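You operate a simulated robot arm through the tools that you are given. There is no shell and no other tool.

Carry out the task below with a simulated robot arm. There is one attempt and no reset: what you move stays moved.

Task
Switch to manual, test the lamps, then run the lift down and up.

Only the result counts: the job must be done as asked and must still hold three seconds after the hand-in. Knocking over, shifting, dropping, spilling or breaking anything else fails it.

Robot
A 7-joint arm with a two-finger parallel gripper, fixed in place. Base frame: the origin is at the foot of the arm, x ahead of it, y to its left, z up. Lengths are in m, angles in rad, forces in N, time in s.
With the tool pointing down near the work surface it reaches from about 0.42 to 0.9 m from the base axis. Its first joint turns from -2.496 to 2.496 rad. Payload 3 kg.
Tool frame: the origin (TCP) lies between the finger pads and is the grasp point; the fingertips stand 0.03 m ahead of it; z points along the fingers, y is the line along which they close. Largest opening 0.094 m; finger width 0.028, thickness 0.01; the body of the gripper, 0.05 by 0.096 m, starts 0.055 m behind the TCP.
Orientation is that of the tool frame in the base frame, as a unit quaternion [x, y, z, w]. With the fingers straight down and closing along the base's y, the tool's x points along the base's -x, its y along +y and its z along -z.

Tools
- The arm moves only by the tool servo_tool. Its argument "targets" is a list of rows, each an object (a shift or turn left out is 0, a gripper value left out holds the last) with "slide": the shift along the tool's x, y, z in m, a list of three; "delta_rot": the turn, a rotation vector about the tool's x, y, z in degrees, a list of three; "hand": the finger opening in m, from 0 to 0.094. In form: [{"slide": [tx, ty, tz], "delta_rot": [ax, ay, az], "hand": hand}, ...]. A call has 1 to 20 rows; each row is the pose to reach, as a shift and turn from the pose commanded when the call began, along the tool's axes at that moment. Each row takes 0.2 s and may step no farther than 0.05 m and 0.15 rad from the row before; otherwise, or with a gripper value out of range, the whole call is refused. A pose out of reach is approached as far as the arm can. The call stops where the force on the tool passes 40 N (or 10 N more than at its start, if that is more) or the arm is blocked; 0.2 s more then pass. Each finger travels about 0.072 m/s and halts on what it meets, pressing with about 44 N; the grip force reading is that of the motor and also rises with nothing between the fingers. The clock runs only during rows and for 0.2 s after the last one: add rows that repeat a pose to give the fingers time. The reply holds the time, the measured pose of the TCP, the force on the tool along the base axes, the opening and the grip force, in the units named above and with some noise, with the torque about the TCP (base axes, N m) and any sound that the robot's microphone picked up.
- Cameras (640 x 400 px; columns grow to the right, rows downward): "scene" is fixed at [0.0507, 0.6492, 1.2472]; the picture's right is [-0.61, -0.79, 0.00], its down [-0.32, 0.25, -0.92] and it looks along [0.72, -0.56, -0.40] (base axes); focal length 345 px, centre (320, 200). "wrist" rides on the gripper at [0.076, 0.014, -0.102] in the tool frame; the picture's right is [-0.18, 0.98, 0.00], its down [-0.75, -0.14, -0.64] and it looks along [-0.63, -0.12, 0.77] (tool axes); focal length 243 px, centre (320, 200). There is no depth. A picture from a camera that has moved, and an enlarged one, comes with that camera's place and axes in the base frame and with its lens.
- grab_frame(camera): a new picture of that camera. No time passes.
- zoom(camera, box): a new picture of the part [left, top, right, bottom] of that camera's present view, enlarged. No time passes.
- finish_job(): hands the job in; it is judged then, once.

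Places have to be worked out from the pictures, the camera data and where the tool is seen. Open the gripper and draw the arm clear of the work before you hand the job in, unless the task says otherwise.

The tools are called after "Emit:" by a JSON object that holds its "fn" and its "kwargs". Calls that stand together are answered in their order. servo_tool: Moves the arm, as the interface text tells. Its arguments: {"type":"object","properties":{"targets":{"type":"array","items":{"type":"object","properties":{"slide":{"type":"array","items":{"type":"number"}},"delta_rot":{"type":"array","items":{"type":"number"}},"hand":{"type":"number"}}}}},"required":["targets"]} The other tools are called the same way: grab_frame (camera) takes a picture; zoom (camera, box) takes an enlarged picture of a part of a camera's view; finish_job () hands the job in.

At the start:

```text
t: 0.0
tcp_pos: [0.5421, -0.1336, 1.0162]
orientation: [0.0, 1.0, -0.001, 0.0]
contact_force: [0.2, 0.4, -0.6]
wrist_torque: [0.02, 0.01, -0.01]
finger_gap: 0.0939
grasp_force: 0.0
```

scene: 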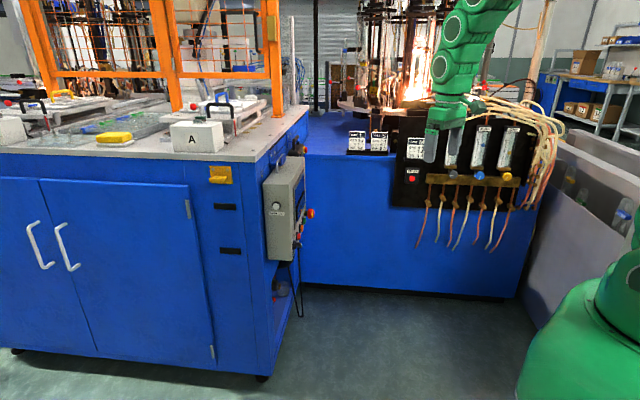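
wrist: 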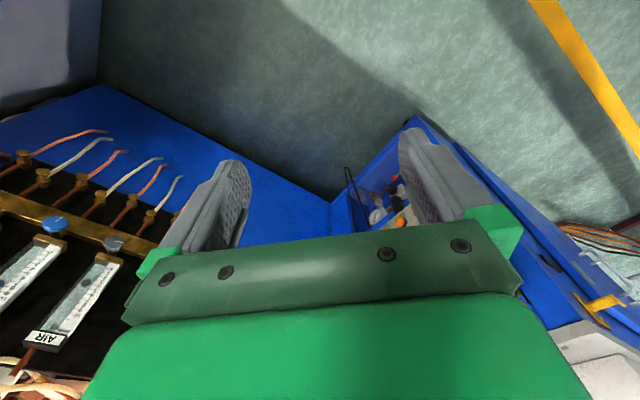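

The pictures show a grey control box on the side of the blue cabinet, around (285,210) in the scene view. I'll enlarge it to read its controls.

Emit:
{"fn": "zoom", "kwargs": {"camera": "scene", "box": [240, 140, 340, 290]}}

Emit:
{"fn": "zoom", "kwargs": {"camera": "scene", "box": [330, 100, 560, 250]}}

Emit:
{"fn": "zoom", "kwargs": {"camera": "wrist", "box": [320, 120, 480, 260]}}

```text
2.67 times, centred on (290, 215) of scene
camera zoom: at [0.0507, 0.6492, 1.2472], right [-0.61, -0.79, 0.0], down [-0.32, 0.25, -0.92], along [0.72, -0.56, -0.4], focal length 919 px, centre (400, 160)
```

zoom: 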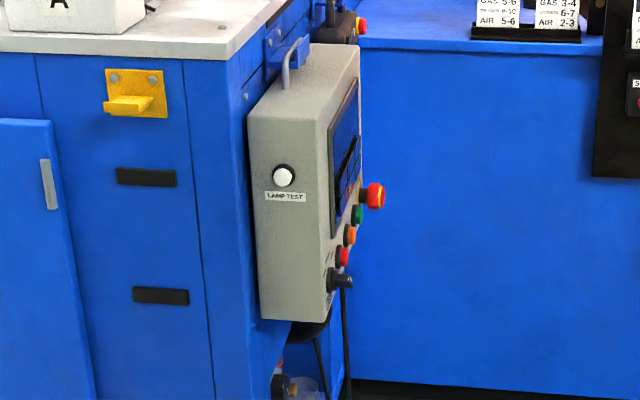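

```text
2.67 times, centred on (445, 175) of scene
camera zoom: at [0.0507, 0.6492, 1.2472], right [-0.61, -0.79, 0.0], down [-0.32, 0.25, -0.92], along [0.72, -0.56, -0.4], focal length 919 px, centre (-13, 267)
```

zoom: 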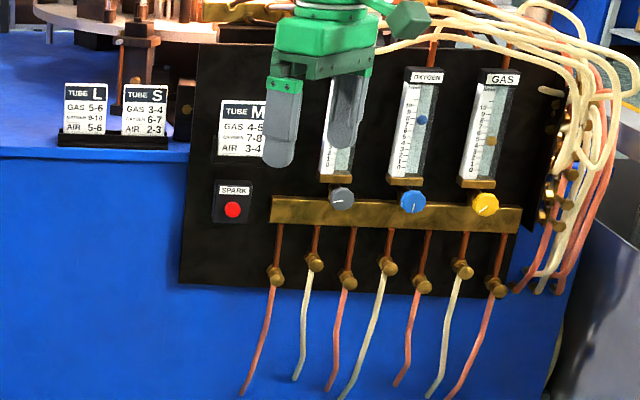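

```text
2.86 times, centred on (400, 190) of wrist
camera zoom: at [0.4668, -0.1191, 1.1189], right [0.18, 0.98, 0.0], down [0.75, -0.14, 0.64], along [0.63, -0.12, -0.77], focal length 693 px, centre (91, 229)
```

zoom: 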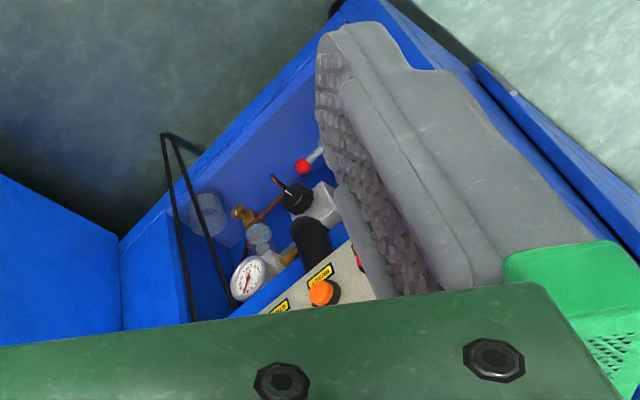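

By triangulating from both cameras I put the box front at about (0.98, 0.01, 0.64), facing back toward the arm at 45°. The LAMP TEST button is on its left side face. I'll yaw 45° and move in front of the box, keeping clear, so I can read the panel.

Emit:
{"fn": "servo_tool", "kwargs": {"targets": [{"slide": [-0.03, 0, 0.018], "delta_rot": [0, 0, -5]}, {"slide": [-0.06, 0, 0.036], "delta_rot": [0, 0, -12]}, {"slide": [-0.09, 0, 0.054], "delta_rot": [0, 0, -19]}, {"slide": [-0.12, 0, 0.072], "delta_rot": [0, 0, -26]}, {"slide": [-0.15, 0, 0.09], "delta_rot": [0, 0, -33]}, {"slide": [-0.18, -0.005, 0.108], "delta_rot": [0, 0, -40]}, {"slide": [-0.21, -0.01, 0.126], "delta_rot": [0, 0, -45]}, {"slide": [-0.24, -0.01, 0.144], "delta_rot": [0, 0, -45]}, {"slide": [-0.27, -0.01, 0.166], "delta_rot": [0, 0, -45]}, {"slide": [-0.27, -0.01, 0.166], "delta_rot": [0, 0, -45]}]}}

```text
t: 2.2
tcp_pos: [0.8139, -0.1444, 0.8487]
orientation: [-0.383, 0.924, 0.0, -0.001]
contact_force: [0.6, 0.0, -0.2]
wrist_torque: [-0.02, 0.01, -0.02]
finger_gap: 0.0941
grasp_force: 0.0
```

The yaw went as planned. Next I'll pitch the tool up by 50° so the wrist camera looks straight at the panel, then take a picture.

Emit:
{"fn": "servo_tool", "kwargs": {"targets": [{"delta_rot": [0, -8, 0]}, {"delta_rot": [0, -16, 0]}, {"delta_rot": [0, -24, 0]}, {"delta_rot": [0, -32, 0]}, {"delta_rot": [0, -40, 0]}, {"delta_rot": [0, -48, 0]}, {"delta_rot": [0, -50, 0]}, {"delta_rot": [0, -50, 0]}]}}

Emit:
{"fn": "grab_frame", "kwargs": {"camera": "wrist"}}

Emit:
{"fn": "grab_frame", "kwargs": {"camera": "scene"}}

```text
t: 4.0
tcp_pos: [0.813, -0.1447, 0.8503]
orientation: [-0.347, 0.837, 0.162, 0.391]
contact_force: [0.0, 0.6, 0.1]
wrist_torque: [0.01, 0.01, 0.0]
finger_gap: 0.0941
grasp_force: 0.0
```

```text
taken
camera wrist: at [0.713, -0.2228, 0.858], right [-0.61, 0.78, 0.14], down [0.09, -0.11, 0.99], along [0.79, 0.62, -0.01], focal length 243 px, centre (320, 200)
```

wrist: 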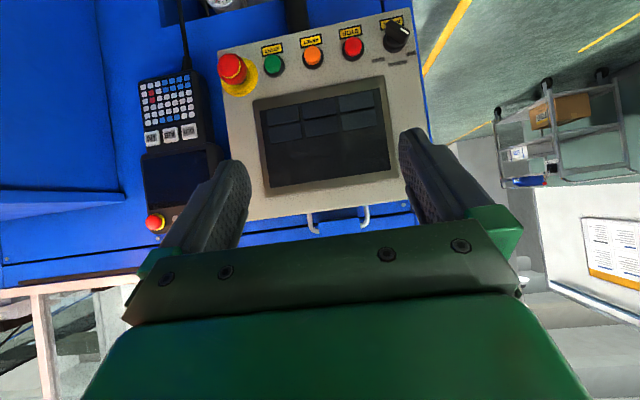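

```text
taken
```

scene: 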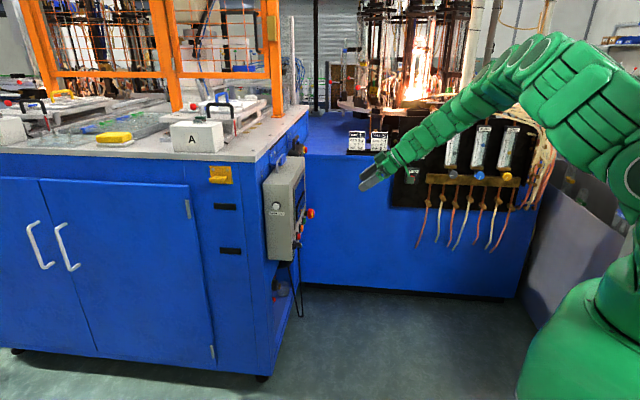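

The front panel is now clearly in view, though upside down. I'll enlarge the button row to read the labels.

Emit:
{"fn": "zoom", "kwargs": {"camera": "wrist", "box": [210, 10, 330, 85]}}

Emit:
{"fn": "zoom", "kwargs": {"camera": "wrist", "box": [320, 0, 440, 75]}}

Emit:
{"fn": "zoom", "kwargs": {"camera": "wrist", "box": [240, 80, 400, 200]}}

Emit:
{"fn": "zoom", "kwargs": {"camera": "wrist", "box": [120, 60, 240, 250]}}

```text
5.33 times, centred on (270, 48) of wrist
camera zoom: at [0.713, -0.2228, 0.858], right [-0.61, 0.78, 0.14], down [0.09, -0.11, 0.99], along [0.79, 0.62, -0.01], focal length 1294 px, centre (587, 1013)
```

zoom: 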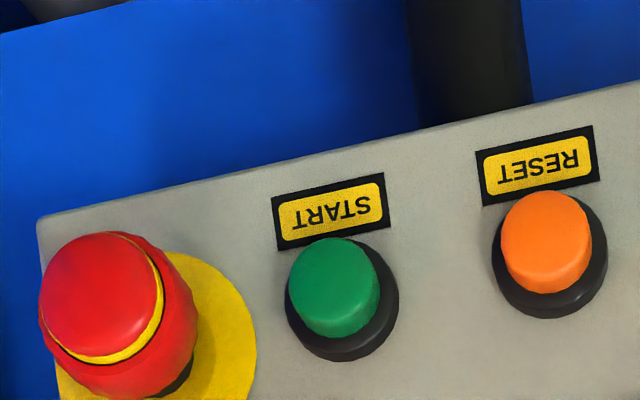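

```text
5.33 times, centred on (380, 38) of wrist
camera zoom: at [0.713, -0.2228, 0.858], right [-0.61, 0.78, 0.14], down [0.09, -0.11, 0.99], along [0.79, 0.62, -0.01], focal length 1294 px, centre (0, 1067)
```

zoom: 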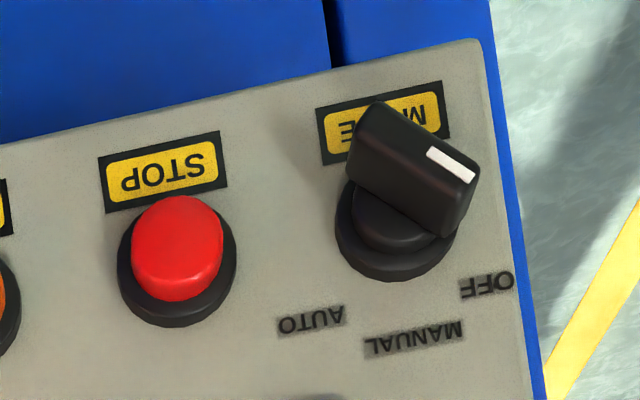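

```text
3.33 times, centred on (320, 140) of wrist
camera zoom: at [0.713, -0.2228, 0.858], right [-0.61, 0.78, 0.14], down [0.09, -0.11, 0.99], along [0.79, 0.62, -0.01], focal length 809 px, centre (320, 400)
```

zoom: 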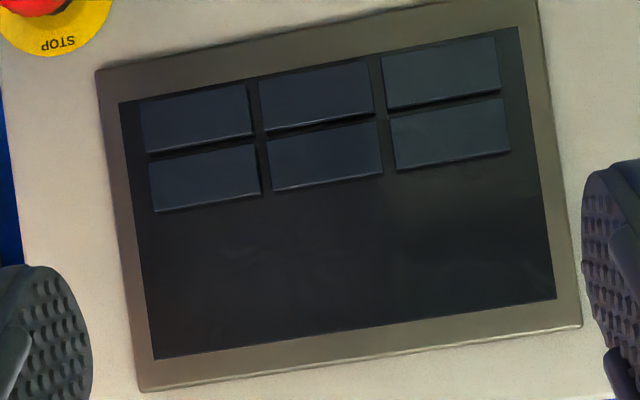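

```text
2.11 times, centred on (180, 155) of wrist
camera zoom: at [0.713, -0.2228, 0.858], right [-0.61, 0.78, 0.14], down [0.09, -0.11, 0.99], along [0.79, 0.62, -0.01], focal length 511 px, centre (615, 295)
```

zoom: 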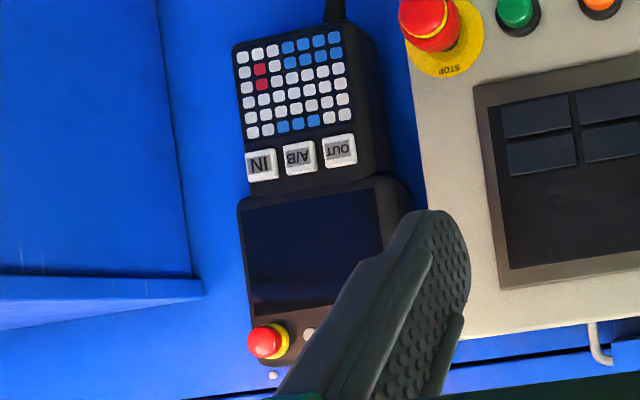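

Labels read, upright from left to right: the MODE selector (OFF/MANUAL/AUTO, now at OFF), STOP, RESET, START and the E-stop, with a dark touch screen above them. The selector axis is at about (0.90, 0.10, 0.64). I'll level the tool toward the panel in front of the selector, staying about 0.17 m back.

Emit:
{"fn": "servo_tool", "kwargs": {"targets": [{"slide": [0.02, 0.016, 0.0226], "delta_rot": [0, -6, 0]}, {"slide": [0.04, 0.032, 0.045], "delta_rot": [0, -12, 0]}, {"slide": [0.06, 0.048, 0.0677], "delta_rot": [0, -18, 0]}, {"slide": [0.08, 0.064, 0.09], "delta_rot": [0, -24, 0]}, {"slide": [0.1, 0.08, 0.1129], "delta_rot": [0, -30, 0]}, {"slide": [0.12, 0.096, 0.135], "delta_rot": [0, -36, 0]}, {"slide": [0.1416, 0.112, 0.158], "delta_rot": [0, -40, 0]}, {"slide": [0.1416, 0.112, 0.158], "delta_rot": [0, -40, 0]}]}}

Emit:
{"fn": "grab_frame", "kwargs": {"camera": "wrist"}}

Emit:
{"fn": "grab_frame", "kwargs": {"camera": "scene"}}

```text
t: 5.8
tcp_pos: [0.7535, -0.0413, 0.6405]
orientation: [-0.271, 0.652, 0.271, 0.654]
contact_force: [-0.8, 0.1, 0.4]
wrist_torque: [0.01, -0.03, 0.01]
finger_gap: 0.0937
grasp_force: 0.1
```

```text
taken
camera wrist: at [0.6719, -0.1037, 0.5643], right [-0.7, 0.69, 0.18], down [-0.35, -0.55, 0.75], along [0.62, 0.46, 0.63], focal length 243 px, centre (320, 200)
```

wrist: 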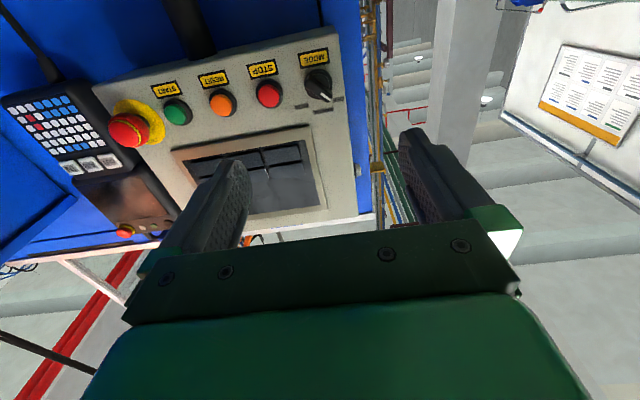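

```text
taken
```

scene: 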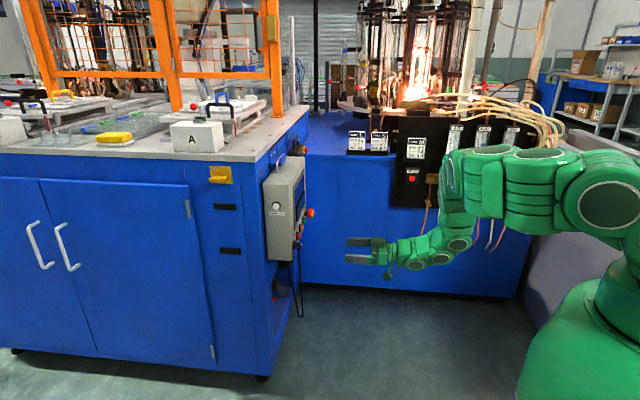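

The arm is level and holding clear. I'll enlarge the selector to fix its centre and the lever angle.

Emit:
{"fn": "zoom", "kwargs": {"camera": "wrist", "box": [230, 40, 358, 120]}}

Emit:
{"fn": "zoom", "kwargs": {"camera": "scene", "box": [255, 160, 335, 260]}}

```text
5.00 times, centred on (294, 80) of wrist
camera zoom: at [0.6719, -0.1037, 0.5643], right [-0.7, 0.69, 0.18], down [-0.35, -0.55, 0.75], along [0.62, 0.46, 0.63], focal length 1213 px, centre (450, 800)
```

zoom: 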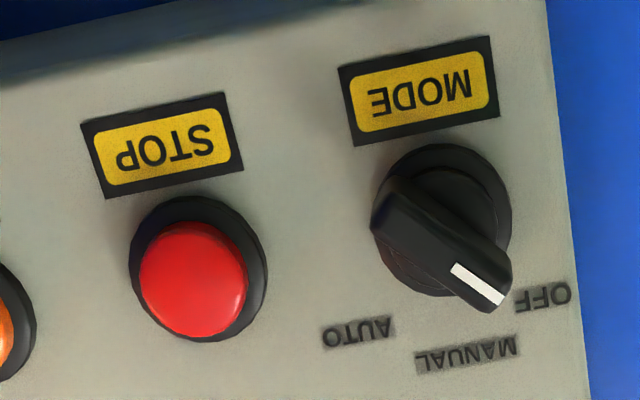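

```text
4.00 times, centred on (295, 210) of scene
camera zoom: at [0.0507, 0.6492, 1.2472], right [-0.61, -0.79, 0.0], down [-0.32, 0.25, -0.92], along [0.72, -0.56, -0.4], focal length 1379 px, centre (420, 160)
```

zoom: 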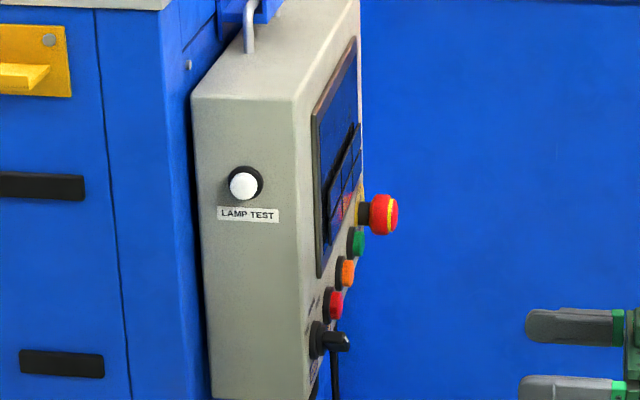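

The selector axis comes out at about L=0.564 along the panel and z=0.642, with the lever tip about 0.175 m ahead of the TCP. I'll roll −45° so the fingers straddle the lever in its OFF direction, narrow the opening and move closer.

Emit:
{"fn": "servo_tool", "kwargs": {"targets": [{"slide": [0, 0, 0.01], "delta_rot": [0, 0, -8], "hand": 0.05}, {"slide": [0, 0, 0.02], "delta_rot": [0, 0, -16]}, {"slide": [0, 0, 0.03], "delta_rot": [0, 0, -24]}, {"slide": [-0.002, -0.002, 0.05], "delta_rot": [0, 0, -32]}, {"slide": [-0.002, -0.002, 0.07], "delta_rot": [0, 0, -38]}, {"slide": [-0.002, -0.002, 0.09], "delta_rot": [0, 0, -43]}, {"slide": [-0.002, -0.002, 0.1], "delta_rot": [0, 0, -43]}, {"slide": [-0.002, -0.002, 0.1], "delta_rot": [0, 0, -43]}]}}

Emit:
{"fn": "grab_frame", "kwargs": {"camera": "wrist"}}

Emit:
{"fn": "zoom", "kwargs": {"camera": "scene", "box": [255, 180, 415, 280]}}

```text
t: 7.6
tcp_pos: [0.8626, 0.0378, 0.6927]
orientation: [-0.485, 0.524, 0.038, 0.699]
contact_force: [0.2, 0.3, 1.0]
wrist_torque: [0.0, -0.01, -0.03]
finger_gap: 0.0502
grasp_force: 0.1
out of reach, approached as far as the arm can: row 4, 5, 6, 7, 8
```

```text
taken
camera wrist: at [0.8181, -0.0614, 0.6279], right [-0.63, 0.6, -0.49], down [-0.7, -0.19, 0.68], along [0.32, 0.78, 0.55], focal length 243 px, centre (320, 200)
```

wrist: 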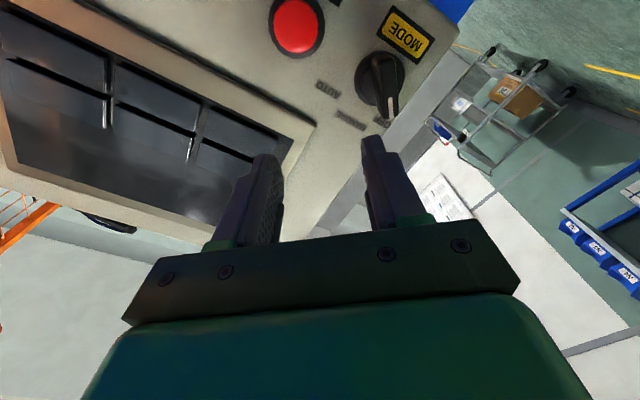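

```text
4.00 times, centred on (335, 230) of scene
camera zoom: at [0.0507, 0.6492, 1.2472], right [-0.61, -0.79, 0.0], down [-0.32, 0.25, -0.92], along [0.72, -0.56, -0.4], focal length 1379 px, centre (260, 80)
```

zoom: 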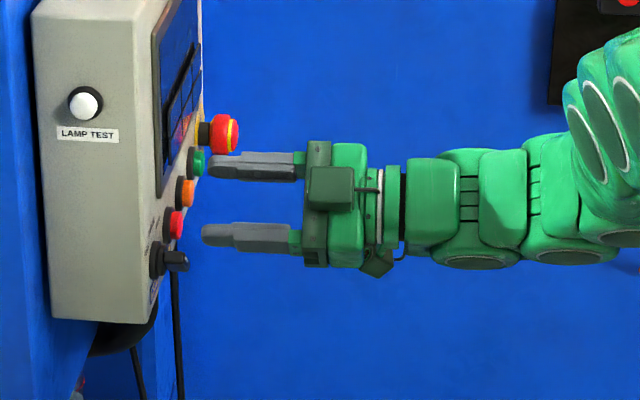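

The −43° roll ran into a joint limit and the pose drifted, so I'll use the opposite roll instead: +135°, which has the same closing axis. First I'll back away from the panel while undoing the roll.

Emit:
{"fn": "servo_tool", "kwargs": {"targets": [{"slide": [0, 0, -0.03], "delta_rot": [0, 0, 5]}, {"slide": [0, 0, -0.06], "delta_rot": [0, 0, 10]}, {"slide": [0, 0, -0.09], "delta_rot": [0, 0, 18]}, {"slide": [0, 0, -0.09], "delta_rot": [0, 0, 18]}]}}

```text
t: 8.6
tcp_pos: [0.8002, -0.0278, 0.6958]
orientation: [-0.396, 0.594, 0.147, 0.684]
contact_force: [-0.5, 0.4, -0.1]
wrist_torque: [-0.02, -0.02, 0.01]
finger_gap: 0.0499
grasp_force: 0.1
out of reach, approached as far as the arm can: row 1, 2
```

I'm at roll −22° with the tool axis still square to the panel. I'll back off a little and roll in the positive direction in small steps.

Emit:
{"fn": "servo_tool", "kwargs": {"targets": [{"slide": [0.01, 0.009, -0.02], "delta_rot": [0, 0, 6]}, {"slide": [0.02, 0.018, -0.035], "delta_rot": [0, 0, 14]}, {"slide": [0.03, 0.028, -0.046], "delta_rot": [0, 0, 22]}, {"slide": [0.0428, 0.0384, -0.046], "delta_rot": [0, 0, 30]}, {"slide": [0.0428, 0.0384, -0.046], "delta_rot": [0, 0, 38]}, {"slide": [0.0428, 0.0384, -0.046], "delta_rot": [0, 0, 46]}, {"slide": [0.0428, 0.0384, -0.046], "delta_rot": [0, 0, 54]}, {"slide": [0.0428, 0.0384, -0.046], "delta_rot": [0, 0, 62]}, {"slide": [0.0428, 0.0384, -0.046], "delta_rot": [0, 0, 70]}, {"slide": [0.0428, 0.0384, -0.046], "delta_rot": [0, 0, 78]}, {"slide": [0.0428, 0.0384, -0.046], "delta_rot": [0, 0, 78]}]}}

```text
t: 11.0
tcp_pos: [0.753, -0.0488, 0.6428]
orientation: [0.066, 0.711, 0.545, 0.439]
contact_force: [0.3, 0.1, 0.1]
wrist_torque: [0.0, -0.01, 0.02]
finger_gap: 0.0503
grasp_force: 0.0
```

Position and roll are good, at about 56°. I'll continue the roll to 135°.

Emit:
{"fn": "servo_tool", "kwargs": {"targets": [{"delta_rot": [0, 0, 8]}, {"delta_rot": [0, 0, 16]}, {"delta_rot": [0, 0, 24]}, {"delta_rot": [0, 0, 32]}, {"delta_rot": [0, 0, 40]}, {"delta_rot": [0, 0, 48]}, {"delta_rot": [0, 0, 56]}, {"delta_rot": [0, 0, 64]}, {"delta_rot": [0, 0, 72]}, {"delta_rot": [0, 0, 78.5]}, {"delta_rot": [0, 0, 78.5]}]}}

Emit:
{"fn": "grab_frame", "kwargs": {"camera": "wrist"}}

Emit:
{"fn": "grab_frame", "kwargs": {"camera": "scene"}}

```text
t: 13.4
tcp_pos: [0.7536, -0.0487, 0.6431]
orientation: [0.501, 0.51, 0.7, -0.005]
contact_force: [-0.3, 0.1, -0.3]
wrist_torque: [0.0, 0.01, 0.02]
finger_gap: 0.0499
grasp_force: 0.0
```

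```text
taken
camera wrist: at [0.6518, -0.0906, 0.7093], right [0.6, -0.57, 0.57], down [-0.14, -0.77, -0.62], along [0.79, 0.29, -0.55], focal length 243 px, centre (320, 200)
```

wrist: 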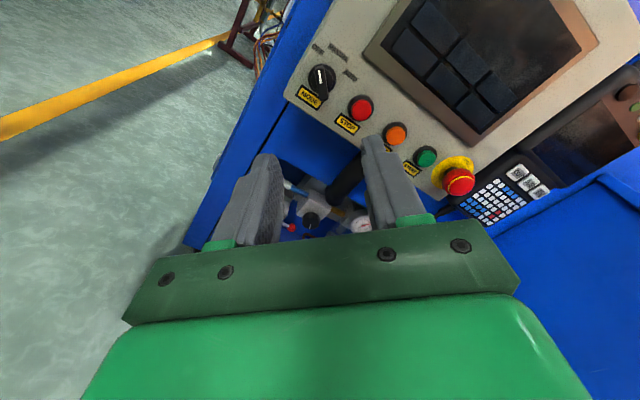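

```text
taken
```

scene: 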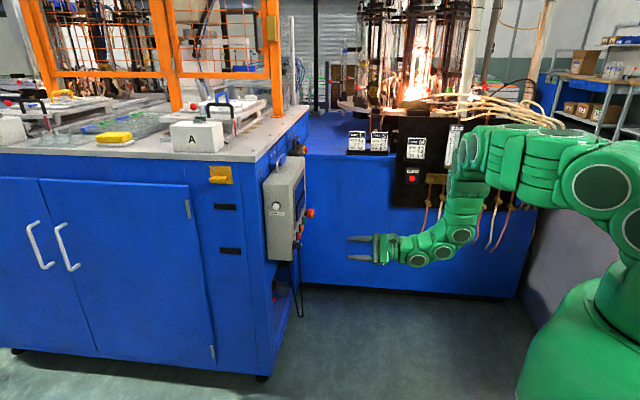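

The camera now sits at the upper left of the tool with a good view. I'll enlarge the selector to confirm its position.

Emit:
{"fn": "zoom", "kwargs": {"camera": "wrist", "box": [270, 30, 398, 140]}}

```text
3.64 times, centred on (334, 85) of wrist
camera zoom: at [0.6518, -0.0906, 0.7093], right [0.6, -0.57, 0.57], down [-0.14, -0.77, -0.62], along [0.79, 0.29, -0.55], focal length 882 px, centre (269, 618)
```

zoom: 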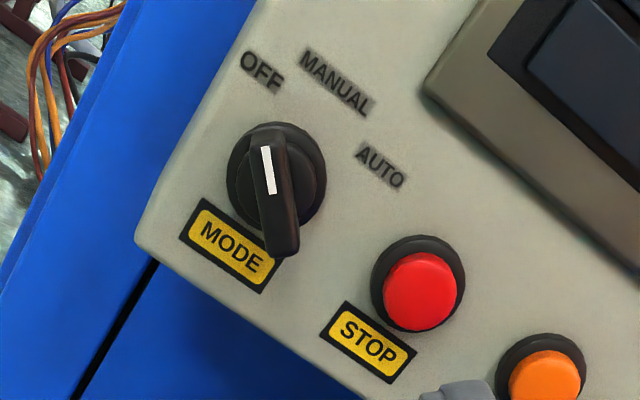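

The selector axis is confirmed at L≈0.565, z≈0.641. I'll correct the 1.5° tilt and approach until the fingertips are just short of the lever.

Emit:
{"fn": "servo_tool", "kwargs": {"targets": [{"slide": [0.0, -0.001, 0.03], "delta_rot": [-1.5, 0, 0]}, {"slide": [0.0005, -0.001, 0.06], "delta_rot": [-1.5, 0.2, 0]}, {"slide": [0.001, 0, 0.09], "delta_rot": [-1.5, 0.2, 0]}, {"slide": [0.001, 0.0003, 0.12], "delta_rot": [-1.5, 0.2, 0]}, {"slide": [0.001, 0.0003, 0.12], "delta_rot": [-1.5, 0.2, 0]}]}}

Emit:
{"fn": "grab_frame", "kwargs": {"camera": "wrist"}}

Emit:
{"fn": "zoom", "kwargs": {"camera": "scene", "box": [255, 180, 415, 280]}}

```text
t: 14.6
tcp_pos: [0.8369, 0.0404, 0.6413]
orientation: [0.499, 0.501, 0.707, 0.001]
contact_force: [-0.9, -0.5, -0.1]
wrist_torque: [0.0, -0.01, 0.04]
finger_gap: 0.0499
grasp_force: 0.1
```

```text
taken
camera wrist: at [0.7338, -0.0022, 0.7054], right [0.58, -0.58, 0.57], down [-0.15, -0.76, -0.63], along [0.8, 0.28, -0.53], focal length 243 px, centre (320, 200)
```

wrist: 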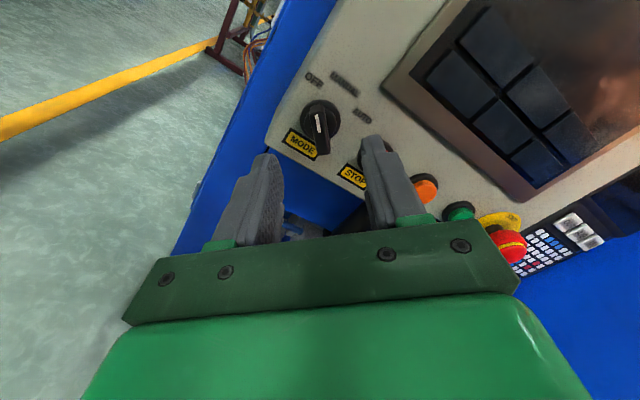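

```text
4.00 times, centred on (335, 230) of scene
camera zoom: at [0.0507, 0.6492, 1.2472], right [-0.61, -0.79, 0.0], down [-0.32, 0.25, -0.92], along [0.72, -0.56, -0.4], focal length 1379 px, centre (260, 80)
```

zoom: 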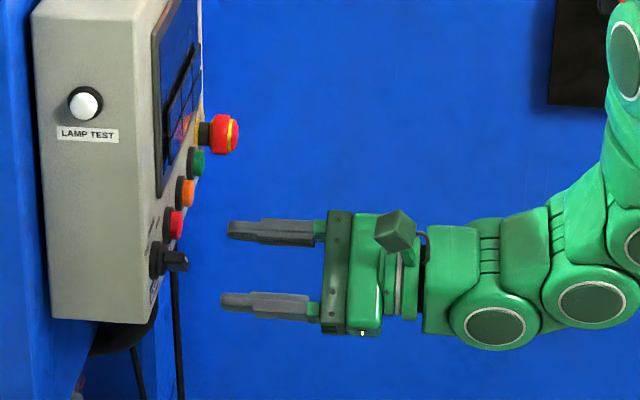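

The tips are about 28 mm short of the lever and centred on it. I'll advance 45 mm to straddle it.

Emit:
{"fn": "servo_tool", "kwargs": {"targets": [{"slide": [-0.001, 0.001, 0.015]}, {"slide": [-0.001, 0.001, 0.03]}, {"slide": [-0.001, 0.001, 0.04]}, {"slide": [-0.001, 0.001, 0.045]}, {"slide": [-0.001, 0.001, 0.045]}]}}

Emit:
{"fn": "grab_frame", "kwargs": {"camera": "wrist"}}

Emit:
{"fn": "zoom", "kwargs": {"camera": "scene", "box": [255, 180, 375, 280]}}

```text
t: 15.8
tcp_pos: [0.8706, 0.068, 0.6404]
orientation: [0.499, 0.5, 0.707, 0.002]
contact_force: [-0.2, -0.3, 0.7]
wrist_torque: [0.04, 0.02, -0.01]
finger_gap: 0.0501
grasp_force: 0.1
```

```text
taken
camera wrist: at [0.766, 0.0276, 0.7052], right [0.58, -0.58, 0.57], down [-0.15, -0.76, -0.63], along [0.8, 0.28, -0.53], focal length 243 px, centre (320, 200)
```

wrist: 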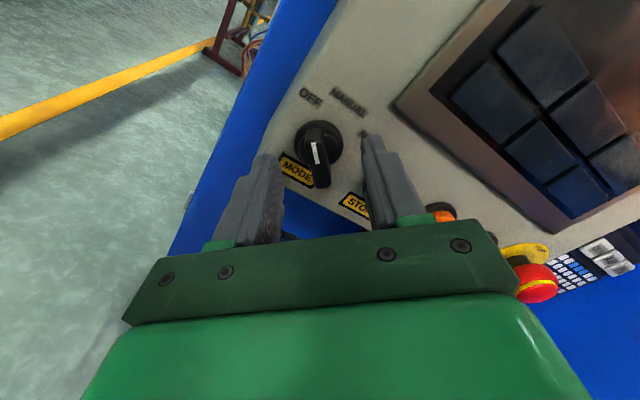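

```text
4.00 times, centred on (315, 230) of scene
camera zoom: at [0.0507, 0.6492, 1.2472], right [-0.61, -0.79, 0.0], down [-0.32, 0.25, -0.92], along [0.72, -0.56, -0.4], focal length 1379 px, centre (340, 80)
```

zoom: 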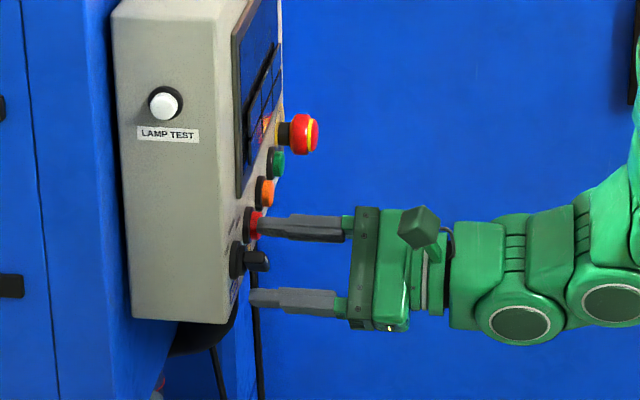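

The fingers straddle the lever with no contact force. I'll close on it.

Emit:
{"fn": "servo_tool", "kwargs": {"targets": [{"hand": 0.03}, {"hand": 0.02}, {"hand": 0.01}, {"hand": 0.005}, {"hand": 0.005}]}}

Emit:
{"fn": "zoom", "kwargs": {"camera": "wrist", "box": [250, 60, 410, 220]}}

```text
t: 17.0
tcp_pos: [0.8687, 0.0688, 0.6408]
orientation: [0.5, 0.5, 0.707, 0.001]
contact_force: [-2.9, 2.3, -3.7]
wrist_torque: [0.01, 0.07, 0.15]
finger_gap: 0.011
grasp_force: 44.9
```

```text
2.50 times, centred on (330, 140) of wrist
camera zoom: at [0.7657, 0.0277, 0.7049], right [0.58, -0.58, 0.57], down [-0.15, -0.76, -0.63], along [0.8, 0.28, -0.53], focal length 606 px, centre (295, 350)
```

zoom: 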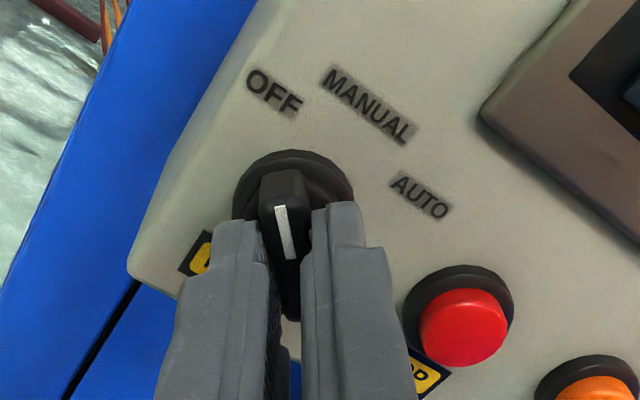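

The lever is gripped at 11 mm. Now I'll turn it +45° about the tool axis, which is clockwise seen from the front, from OFF to MANUAL.

Emit:
{"fn": "servo_tool", "kwargs": {"targets": [{"slide": [0, -0.001, 0], "delta_rot": [0, 0, 6]}, {"slide": [0, -0.001, 0], "delta_rot": [0, 0, 12]}, {"slide": [0, -0.001, 0], "delta_rot": [0, 0, 18]}, {"slide": [0, -0.001, 0], "delta_rot": [0, 0, 24]}, {"slide": [0, -0.001, 0], "delta_rot": [0, 0, 30]}, {"slide": [0, -0.001, 0], "delta_rot": [0, 0, 36]}, {"slide": [0, -0.001, 0], "delta_rot": [0, 0, 42]}, {"slide": [0, -0.001, 0], "delta_rot": [0, 0, 45]}, {"slide": [0, -0.001, 0], "delta_rot": [0, 0, 45]}]}}

Emit:
{"fn": "grab_frame", "kwargs": {"camera": "wrist"}}

```text
t: 18.9
tcp_pos: [0.8678, 0.0698, 0.6402]
orientation: [0.652, 0.272, 0.654, -0.271]
contact_force: [-8.4, -2.7, 9.0]
wrist_torque: [0.1, -0.12, 0.06]
finger_gap: 0.0107
grasp_force: 44.4
stopped in row 9: the force on the tool passed its limit at 42 N (the readings are from after the stop); the commanded pose is now the measured one
```

```text
taken
camera wrist: at [0.8061, -0.0127, 0.7166], right [0.7, -0.69, -0.18], down [-0.55, -0.36, -0.75], along [0.46, 0.63, -0.63], focal length 243 px, centre (320, 200)
```

wrist: 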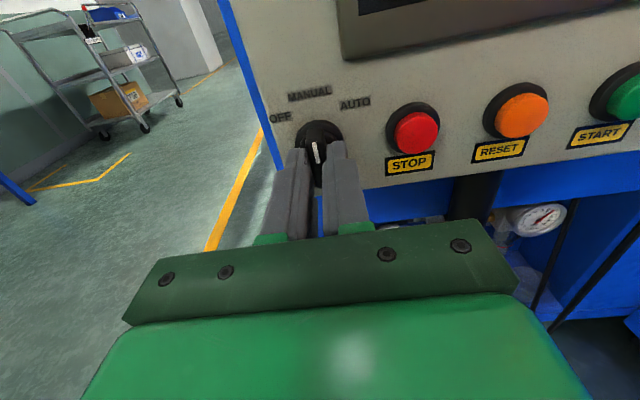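

The lever now points straight up at MANUAL. A brief force peak stopped the motion only in the last row, which was a hold. I'll open slightly, back away and check the selector and the screen.

Emit:
{"fn": "servo_tool", "kwargs": {"targets": [{"hand": 0.02}, {"hand": 0.035}, {"hand": 0.035}, {"slide": [0, 0, -0.03]}, {"slide": [0, 0, -0.07]}, {"slide": [0, 0, -0.11]}, {"slide": [0, 0, -0.14]}, {"slide": [0, 0, -0.14]}]}}

Emit:
{"fn": "grab_frame", "kwargs": {"camera": "wrist"}}

Emit:
{"fn": "zoom", "kwargs": {"camera": "scene", "box": [255, 160, 335, 260]}}

```text
t: 20.7
tcp_pos: [0.7712, -0.0295, 0.6408]
orientation: [0.653, 0.271, 0.653, -0.271]
contact_force: [-0.9, 0.8, 0.4]
wrist_torque: [-0.03, 0.01, 0.0]
finger_gap: 0.0349
grasp_force: 0.0
```

```text
taken
camera wrist: at [0.7086, -0.1114, 0.7177], right [0.7, -0.69, -0.18], down [-0.55, -0.36, -0.75], along [0.46, 0.63, -0.63], focal length 243 px, centre (320, 200)
```

wrist: 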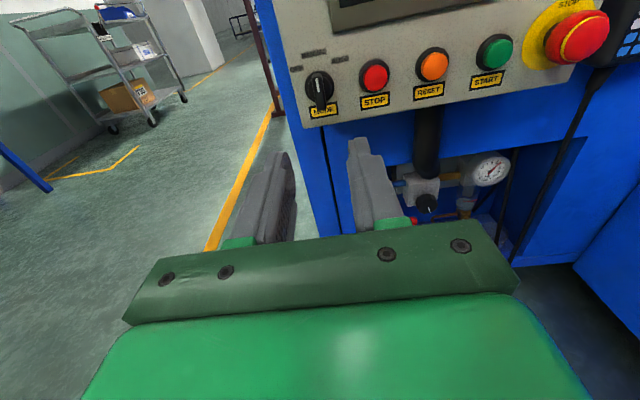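

```text
4.00 times, centred on (295, 210) of scene
camera zoom: at [0.0507, 0.6492, 1.2472], right [-0.61, -0.79, 0.0], down [-0.32, 0.25, -0.92], along [0.72, -0.56, -0.4], focal length 1379 px, centre (420, 160)
```

zoom: 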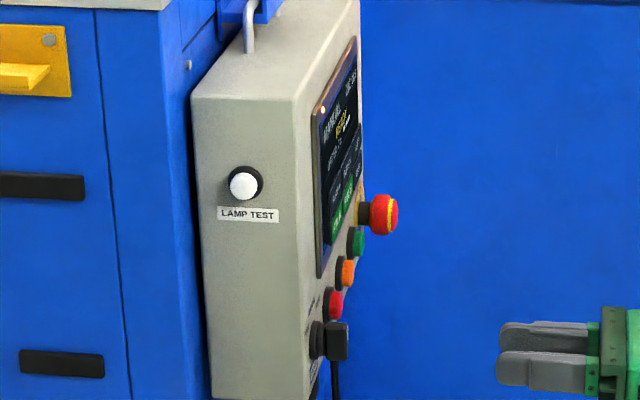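

The selector sits at MANUAL and the screen has come on. I'll lift and shift sideways to read the screen.

Emit:
{"fn": "servo_tool", "kwargs": {"targets": [{"slide": [0.03, 0.02, -0.01]}, {"slide": [0.07, 0.04, -0.02]}, {"slide": [0.11, 0.06, -0.03]}, {"slide": [0.15, 0.08, -0.03]}, {"slide": [0.18, 0.1, -0.03]}, {"slide": [0.18, 0.1, -0.03]}]}}

Emit:
{"fn": "grab_frame", "kwargs": {"camera": "wrist"}}

```text
t: 22.1
tcp_pos: [0.817, -0.1216, 0.8186]
orientation: [0.652, 0.272, 0.653, -0.271]
contact_force: [-1.1, 0.5, 0.5]
wrist_torque: [0.0, 0.01, 0.02]
finger_gap: 0.0349
grasp_force: 0.1
```

```text
taken
camera wrist: at [0.756, -0.2038, 0.8955], right [0.7, -0.69, -0.18], down [-0.55, -0.36, -0.75], along [0.46, 0.63, -0.63], focal length 243 px, centre (320, 200)
```

wrist: 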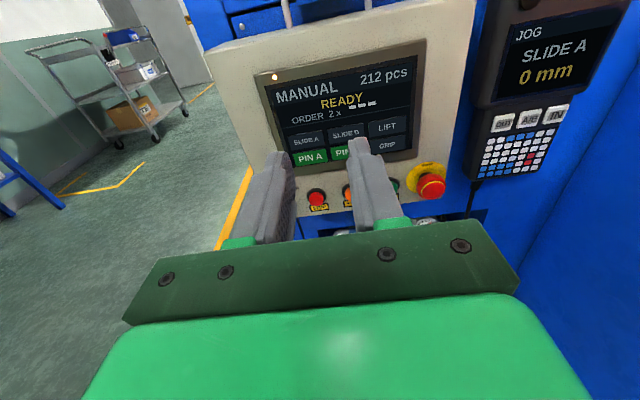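

Emit:
{"fn": "zoom", "kwargs": {"camera": "wrist", "box": [250, 40, 430, 165]}}

Emit:
{"fn": "zoom", "kwargs": {"camera": "wrist", "box": [440, 0, 630, 200]}}

```text
3.20 times, centred on (340, 102) of wrist
camera zoom: at [0.756, -0.2038, 0.8955], right [0.7, -0.69, -0.18], down [-0.55, -0.36, -0.75], along [0.46, 0.63, -0.63], focal length 776 px, centre (256, 512)
```

zoom: 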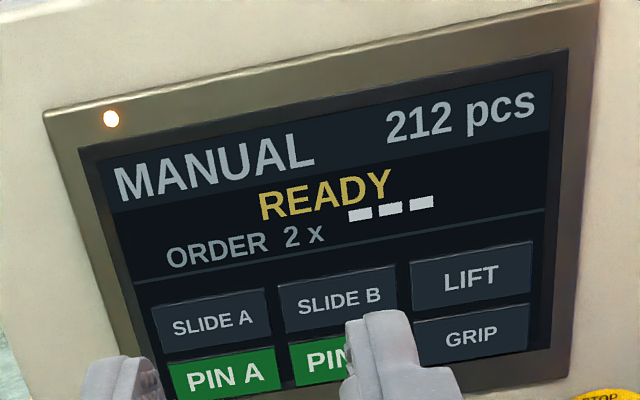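

```text
2.00 times, centred on (535, 100) of wrist
camera zoom: at [0.756, -0.2038, 0.8955], right [0.7, -0.69, -0.18], down [-0.55, -0.36, -0.75], along [0.46, 0.63, -0.63], focal length 485 px, centre (-110, 400)
```

zoom: 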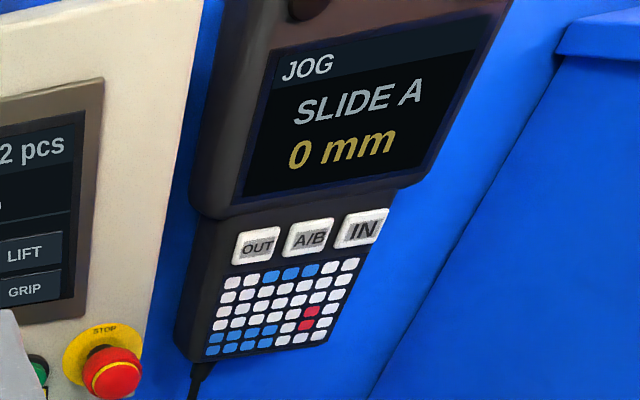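

The tiles read SLIDE A, SLIDE B, LIFT, PIN A, PIN B and GRIP, and the screen shows MANUAL and READY. The lamp test comes next, so I'll close the gripper, swing left in front of the box's left side and yaw toward the button.

Emit:
{"fn": "servo_tool", "kwargs": {"targets": [{"slide": [0, -0.03, -0.03], "hand": 0.0}, {"slide": [0, -0.07, -0.04]}, {"slide": [0, -0.11, -0.04], "delta_rot": [-5, 0, 0]}, {"slide": [0, -0.15, -0.04], "delta_rot": [-12, 0, 0]}, {"slide": [0, -0.19, -0.04], "delta_rot": [-19, 0, 0]}, {"slide": [0, -0.23, -0.02], "delta_rot": [-26, 0, 0]}, {"slide": [0, -0.26, 0.0], "delta_rot": [-33, 0, 0]}, {"slide": [0, -0.28, 0.02], "delta_rot": [-40, 0, 0]}, {"slide": [0, -0.28, 0.04], "delta_rot": [-45, 0, 0]}, {"slide": [0, -0.28, 0.04], "delta_rot": [-45, 0, 0]}]}}

Emit:
{"fn": "grab_frame", "kwargs": {"camera": "wrist"}}

Emit:
{"fn": "grab_frame", "kwargs": {"camera": "scene"}}

```text
t: 24.3
tcp_pos: [0.6263, 0.11, 0.7346]
orientation: [0.713, 0.034, 0.699, -0.046]
contact_force: [-0.1, 0.5, 0.0]
wrist_torque: [0.0, 0.03, -0.01]
finger_gap: 0.0
grasp_force: 33.0
out of reach, approached as far as the arm can: row 6, 7, 8, 9, 10
```

```text
taken
camera wrist: at [0.528, 0.0839, 0.8126], right [0.11, -0.97, -0.2], down [-0.67, 0.08, -0.74], along [0.73, 0.21, -0.64], focal length 243 px, centre (320, 200)
```

wrist: 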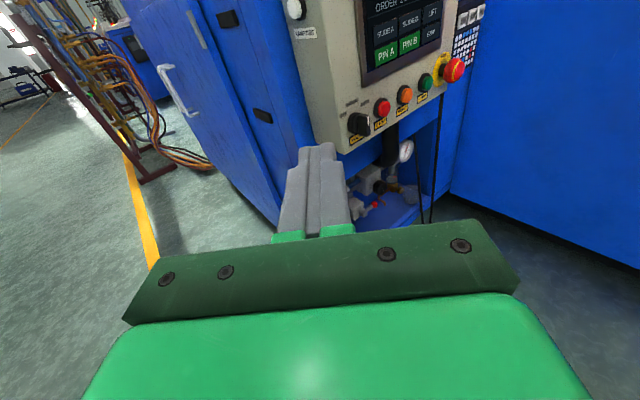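

```text
taken
```

scene: 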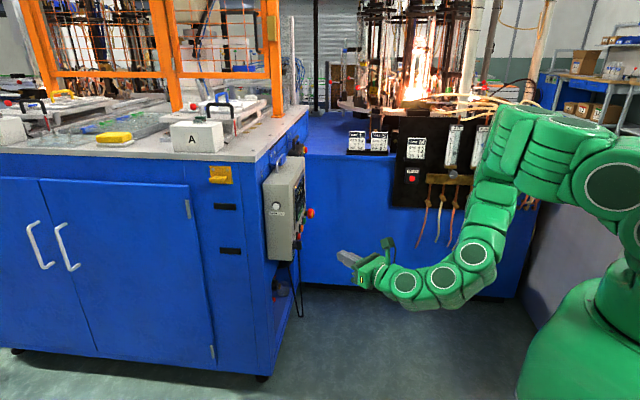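

The fold was too tight this close to the base, so the arm fell short. I'll move outward to about (0.74, 0.20, 0.82) and keep yawing there.

Emit:
{"fn": "servo_tool", "kwargs": {"targets": [{"slide": [0.02, -0.02, 0.025]}, {"slide": [0.04, -0.04, 0.05]}, {"slide": [0.06, -0.06, 0.075]}, {"slide": [0.08, -0.08, 0.1]}, {"slide": [0.085, -0.1, 0.12]}, {"slide": [0.085, -0.1, 0.12]}]}}

```text
t: 25.7
tcp_pos: [0.7382, 0.2232, 0.8161]
orientation: [0.714, 0.034, 0.698, -0.047]
contact_force: [0.8, -0.3, -0.2]
wrist_torque: [0.02, -0.01, 0.01]
finger_gap: 0.0002
grasp_force: 32.9
```

That pose was reached without trouble. Now I'll yaw a further −51° to face the lamp-test side, well back from the box.

Emit:
{"fn": "servo_tool", "kwargs": {"targets": [{"delta_rot": [-7, 0, 0]}, {"delta_rot": [-14, 0, 0]}, {"delta_rot": [-21, 0, 0]}, {"delta_rot": [-28, 0, 0]}, {"delta_rot": [-35, 0, 0]}, {"delta_rot": [-42, 0, 0]}, {"delta_rot": [-48, 0, 0]}, {"delta_rot": [-51.5, 0, 0]}, {"delta_rot": [-51.5, 0, 0]}]}}

Emit:
{"fn": "grab_frame", "kwargs": {"camera": "wrist"}}

Emit:
{"fn": "grab_frame", "kwargs": {"camera": "scene"}}

```text
t: 27.7
tcp_pos: [0.6899, 0.1542, 0.8317]
orientation: [0.707, -0.104, 0.693, 0.094]
contact_force: [0.5, 0.6, 1.0]
wrist_torque: [-0.01, 0.01, 0.01]
finger_gap: 0.0
grasp_force: 32.6
out of reach, approached as far as the arm can: row 2, 3, 4, 5, 6, 7, 8, 9
```

```text
taken
camera wrist: at [0.5891, 0.1679, 0.9103], right [-0.28, -0.94, -0.19], down [-0.59, 0.33, -0.74], along [0.76, -0.09, -0.64], focal length 243 px, centre (320, 200)
```

wrist: 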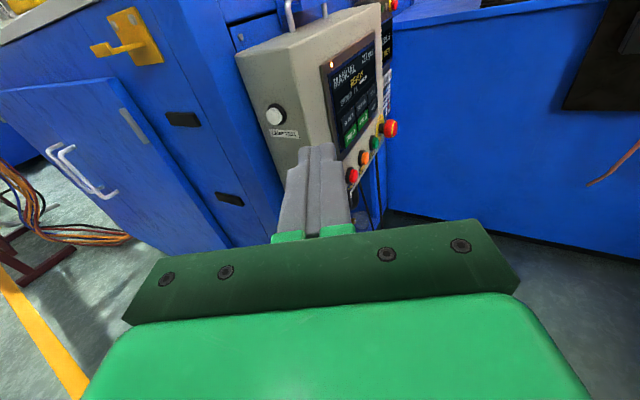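

```text
taken
```

scene: 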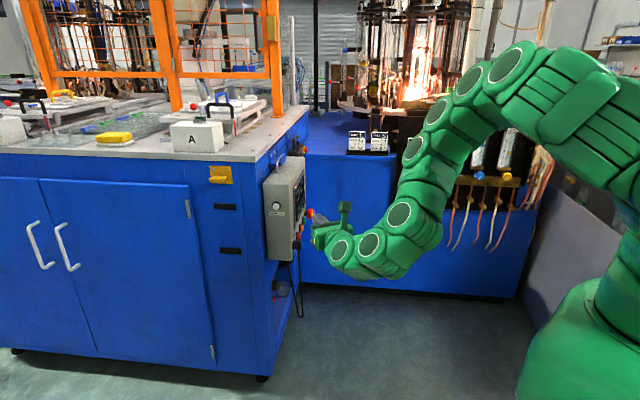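

In this wrist configuration the yaw stops at about −16°, which leaves the fingers 29° off the button's normal. That still allows a press if I move along the normal. I'll locate the button accurately.

Emit:
{"fn": "zoom", "kwargs": {"camera": "wrist", "box": [230, 20, 410, 160]}}

Emit:
{"fn": "zoom", "kwargs": {"camera": "scene", "box": [260, 190, 300, 220]}}

```text
2.86 times, centred on (320, 90) of wrist
camera zoom: at [0.5891, 0.1679, 0.9103], right [-0.28, -0.94, -0.19], down [-0.59, 0.33, -0.74], along [0.76, -0.09, -0.64], focal length 693 px, centre (320, 514)
```

zoom: 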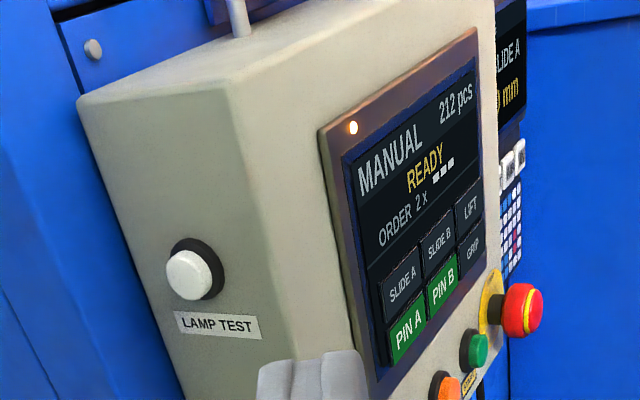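

```text
13.33 times, centred on (280, 205) of scene
camera zoom: at [0.0507, 0.6492, 1.2472], right [-0.61, -0.79, 0.0], down [-0.32, 0.25, -0.92], along [0.72, -0.56, -0.4], focal length 4597 px, centre (853, 133)
```

zoom: 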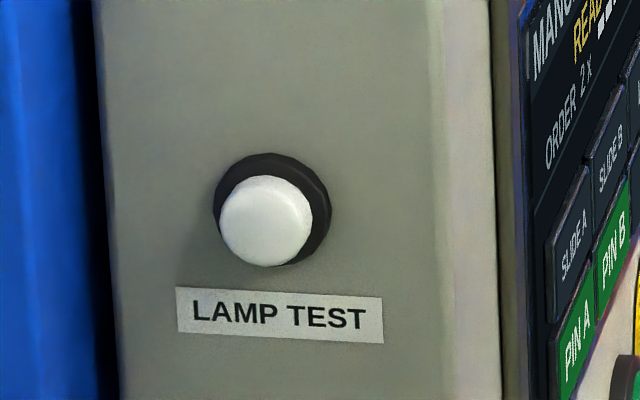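

I put the lamp-test cap at about (0.903, 0.160, 0.800). I'll move to a spot about 35 mm short of it, holding the present orientation.

Emit:
{"fn": "servo_tool", "kwargs": {"targets": [{"slide": [-0.006, -0.018, 0.029]}, {"slide": [-0.012, -0.036, 0.058]}, {"slide": [-0.018, -0.054, 0.086]}, {"slide": [-0.024, -0.073, 0.115]}, {"slide": [-0.0296, -0.0909, 0.1437]}, {"slide": [-0.0296, -0.0909, 0.1437]}]}}

Emit:
{"fn": "grab_frame", "kwargs": {"camera": "wrist"}}

Emit:
{"fn": "zoom", "kwargs": {"camera": "scene", "box": [220, 150, 380, 260]}}

```text
t: 29.1
tcp_pos: [0.7622, 0.1006, 0.8262]
orientation: [0.705, -0.099, 0.696, 0.091]
contact_force: [-1.1, 0.1, -0.3]
wrist_torque: [-0.01, 0.0, 0.03]
finger_gap: 0.0
grasp_force: 33.0
out of reach, approached as far as the arm can: row 1, 2, 3, 4, 5, 6
```

```text
taken
camera wrist: at [0.6618, 0.1134, 0.9041], right [-0.26, -0.94, -0.19], down [-0.59, 0.32, -0.74], along [0.76, -0.08, -0.64], focal length 243 px, centre (320, 200)
```

wrist: 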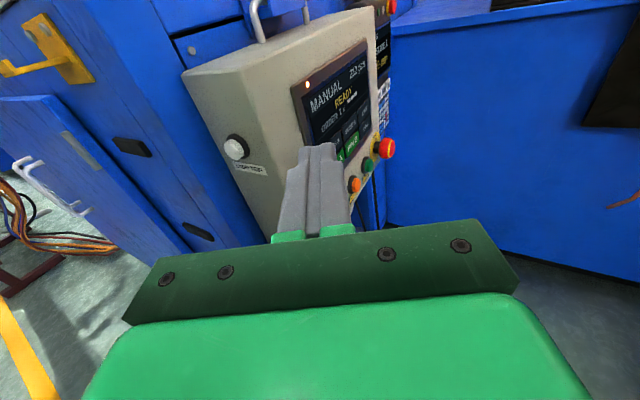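

```text
3.64 times, centred on (300, 205) of scene
camera zoom: at [0.0507, 0.6492, 1.2472], right [-0.61, -0.79, 0.0], down [-0.32, 0.25, -0.92], along [0.72, -0.56, -0.4], focal length 1254 px, centre (393, 182)
```

zoom: 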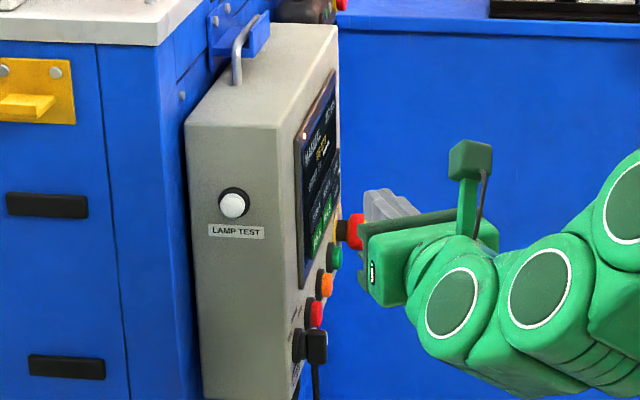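

A joint limit is pulling the arm off the target in this rolled configuration. I'll retreat, swing the tool down to vertical, and then reconfigure the wrist.

Emit:
{"fn": "servo_tool", "kwargs": {"targets": [{"slide": [0.01, 0, -0.03], "delta_rot": [0, 0, 0]}, {"slide": [0.03, 0, -0.06], "delta_rot": [0, -7, 0]}, {"slide": [0.05, 0, -0.08], "delta_rot": [0, -14, 0]}, {"slide": [0.07, 0, -0.09], "delta_rot": [0, -21, 0]}, {"slide": [0.09, 0, -0.1], "delta_rot": [0, -28, 0]}, {"slide": [0.1, 0, -0.1], "delta_rot": [0, -36, 0]}, {"slide": [0.11, 0, -0.1], "delta_rot": [0, -44, 0]}, {"slide": [0.12, 0, -0.1], "delta_rot": [0, -52, 0]}, {"slide": [0.12, 0, -0.1], "delta_rot": [0, -60, 0]}, {"slide": [0.12, 0, -0.1], "delta_rot": [0, -68, 0]}, {"slide": [0.12, 0, -0.1], "delta_rot": [0, -76, 0]}, {"slide": [0.12, 0, -0.1], "delta_rot": [0, -84, 0]}, {"slide": [0.12, 0, -0.1], "delta_rot": [0, -89, 0]}, {"slide": [0.12, 0, -0.1], "delta_rot": [0, -89, 0]}]}}

Emit:
{"fn": "grab_frame", "kwargs": {"camera": "scene"}}

```text
t: 32.1
tcp_pos: [0.6678, 0.1273, 0.9478]
orientation: [0.99, -0.142, -0.002, -0.003]
contact_force: [0.0, 0.4, -0.2]
wrist_torque: [-0.01, 0.02, 0.01]
finger_gap: 0.0
grasp_force: 33.1
out of reach, approached as far as the arm can: row 2, 3, 4, 5, 6, 7, 8
```

```text
taken
```

scene: 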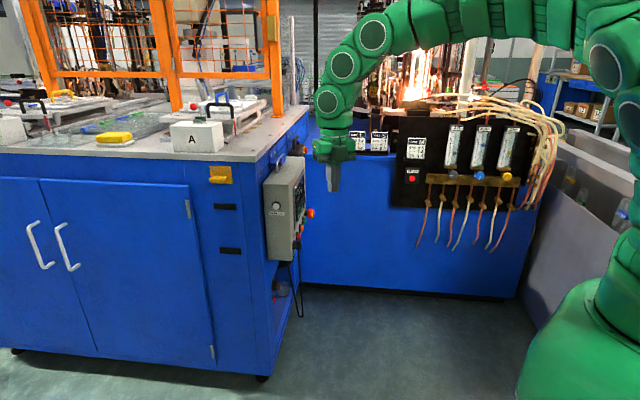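

The tool is now vertical. I'll unwind the roll by −151° so the camera is behind the fingers relative to the lamp-test direction.

Emit:
{"fn": "servo_tool", "kwargs": {"targets": [{"delta_rot": [0, 0, -8]}, {"delta_rot": [0, 0, -16]}, {"delta_rot": [0, 0, -24]}, {"delta_rot": [0, 0, -32]}, {"delta_rot": [0, 0, -40]}, {"delta_rot": [0, 0, -48]}, {"delta_rot": [0, 0, -56]}, {"delta_rot": [0, 0, -64]}, {"delta_rot": [0, 0, -72]}, {"delta_rot": [0, 0, -80]}, {"delta_rot": [0, 0, -88]}, {"delta_rot": [0, 0, -96]}, {"delta_rot": [0, 0, -104]}, {"delta_rot": [0, 0, -112]}, {"delta_rot": [0, 0, -120]}, {"delta_rot": [0, 0, -128]}, {"delta_rot": [0, 0, -136]}, {"delta_rot": [0, 0, -144]}, {"delta_rot": [0, 0, -151]}, {"delta_rot": [0, 0, -151]}]}}

```text
t: 36.3
tcp_pos: [0.6707, 0.1283, 0.9454]
orientation: [0.384, 0.923, 0.006, -0.001]
contact_force: [1.3, -0.1, 0.1]
wrist_torque: [0.0, 0.0, 0.01]
finger_gap: 0.0001
grasp_force: 33.3
```

The roll is unwound and tool x now points away from the lamp-test face. I'll move in front of the button while pitching up 60°, about 0.1 m short of it.

Emit:
{"fn": "servo_tool", "kwargs": {"targets": [{"slide": [0, 0.03, 0.015], "delta_rot": [0, -7, 0]}, {"slide": [0, 0.06, 0.03], "delta_rot": [0, -14, 0]}, {"slide": [0, 0.09, 0.045], "delta_rot": [0, -21, 0]}, {"slide": [0, 0.12, 0.06], "delta_rot": [0, -28, 0]}, {"slide": [0, 0.15, 0.075], "delta_rot": [0, -36, 0]}, {"slide": [0, 0.17, 0.095], "delta_rot": [0, -44, 0]}, {"slide": [0, 0.1874, 0.115], "delta_rot": [0, -52, 0]}, {"slide": [0, 0.1874, 0.115], "delta_rot": [0, -60, 0]}, {"slide": [0, 0.1874, 0.115], "delta_rot": [0, -60, 0]}]}}

Emit:
{"fn": "grab_frame", "kwargs": {"camera": "wrist"}}

Emit:
{"fn": "grab_frame", "kwargs": {"camera": "scene"}}

```text
t: 38.3
tcp_pos: [0.8021, 0.2625, 0.8356]
orientation: [0.335, 0.8, -0.188, 0.461]
contact_force: [0.4, -0.2, -0.8]
wrist_torque: [0.02, 0.01, 0.01]
finger_gap: 0.0
grasp_force: 33.1
```

```text
taken
camera wrist: at [0.7238, 0.3631, 0.8205], right [0.76, 0.63, 0.17], down [-0.23, 0.02, 0.97], along [0.61, -0.78, 0.16], focal length 243 px, centre (320, 200)
```

wrist: 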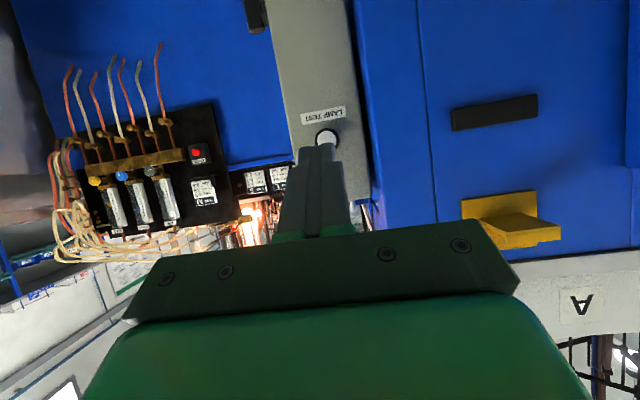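

```text
taken
```

scene: 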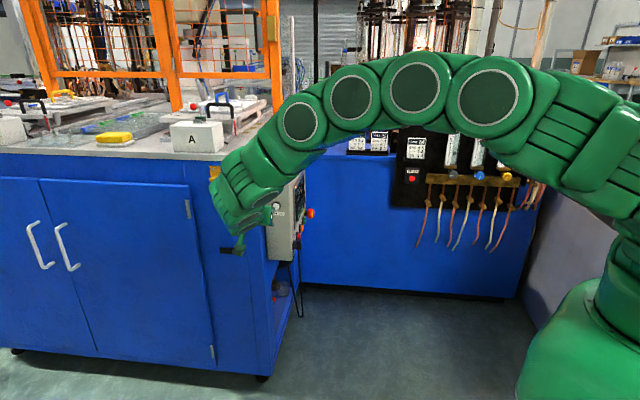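

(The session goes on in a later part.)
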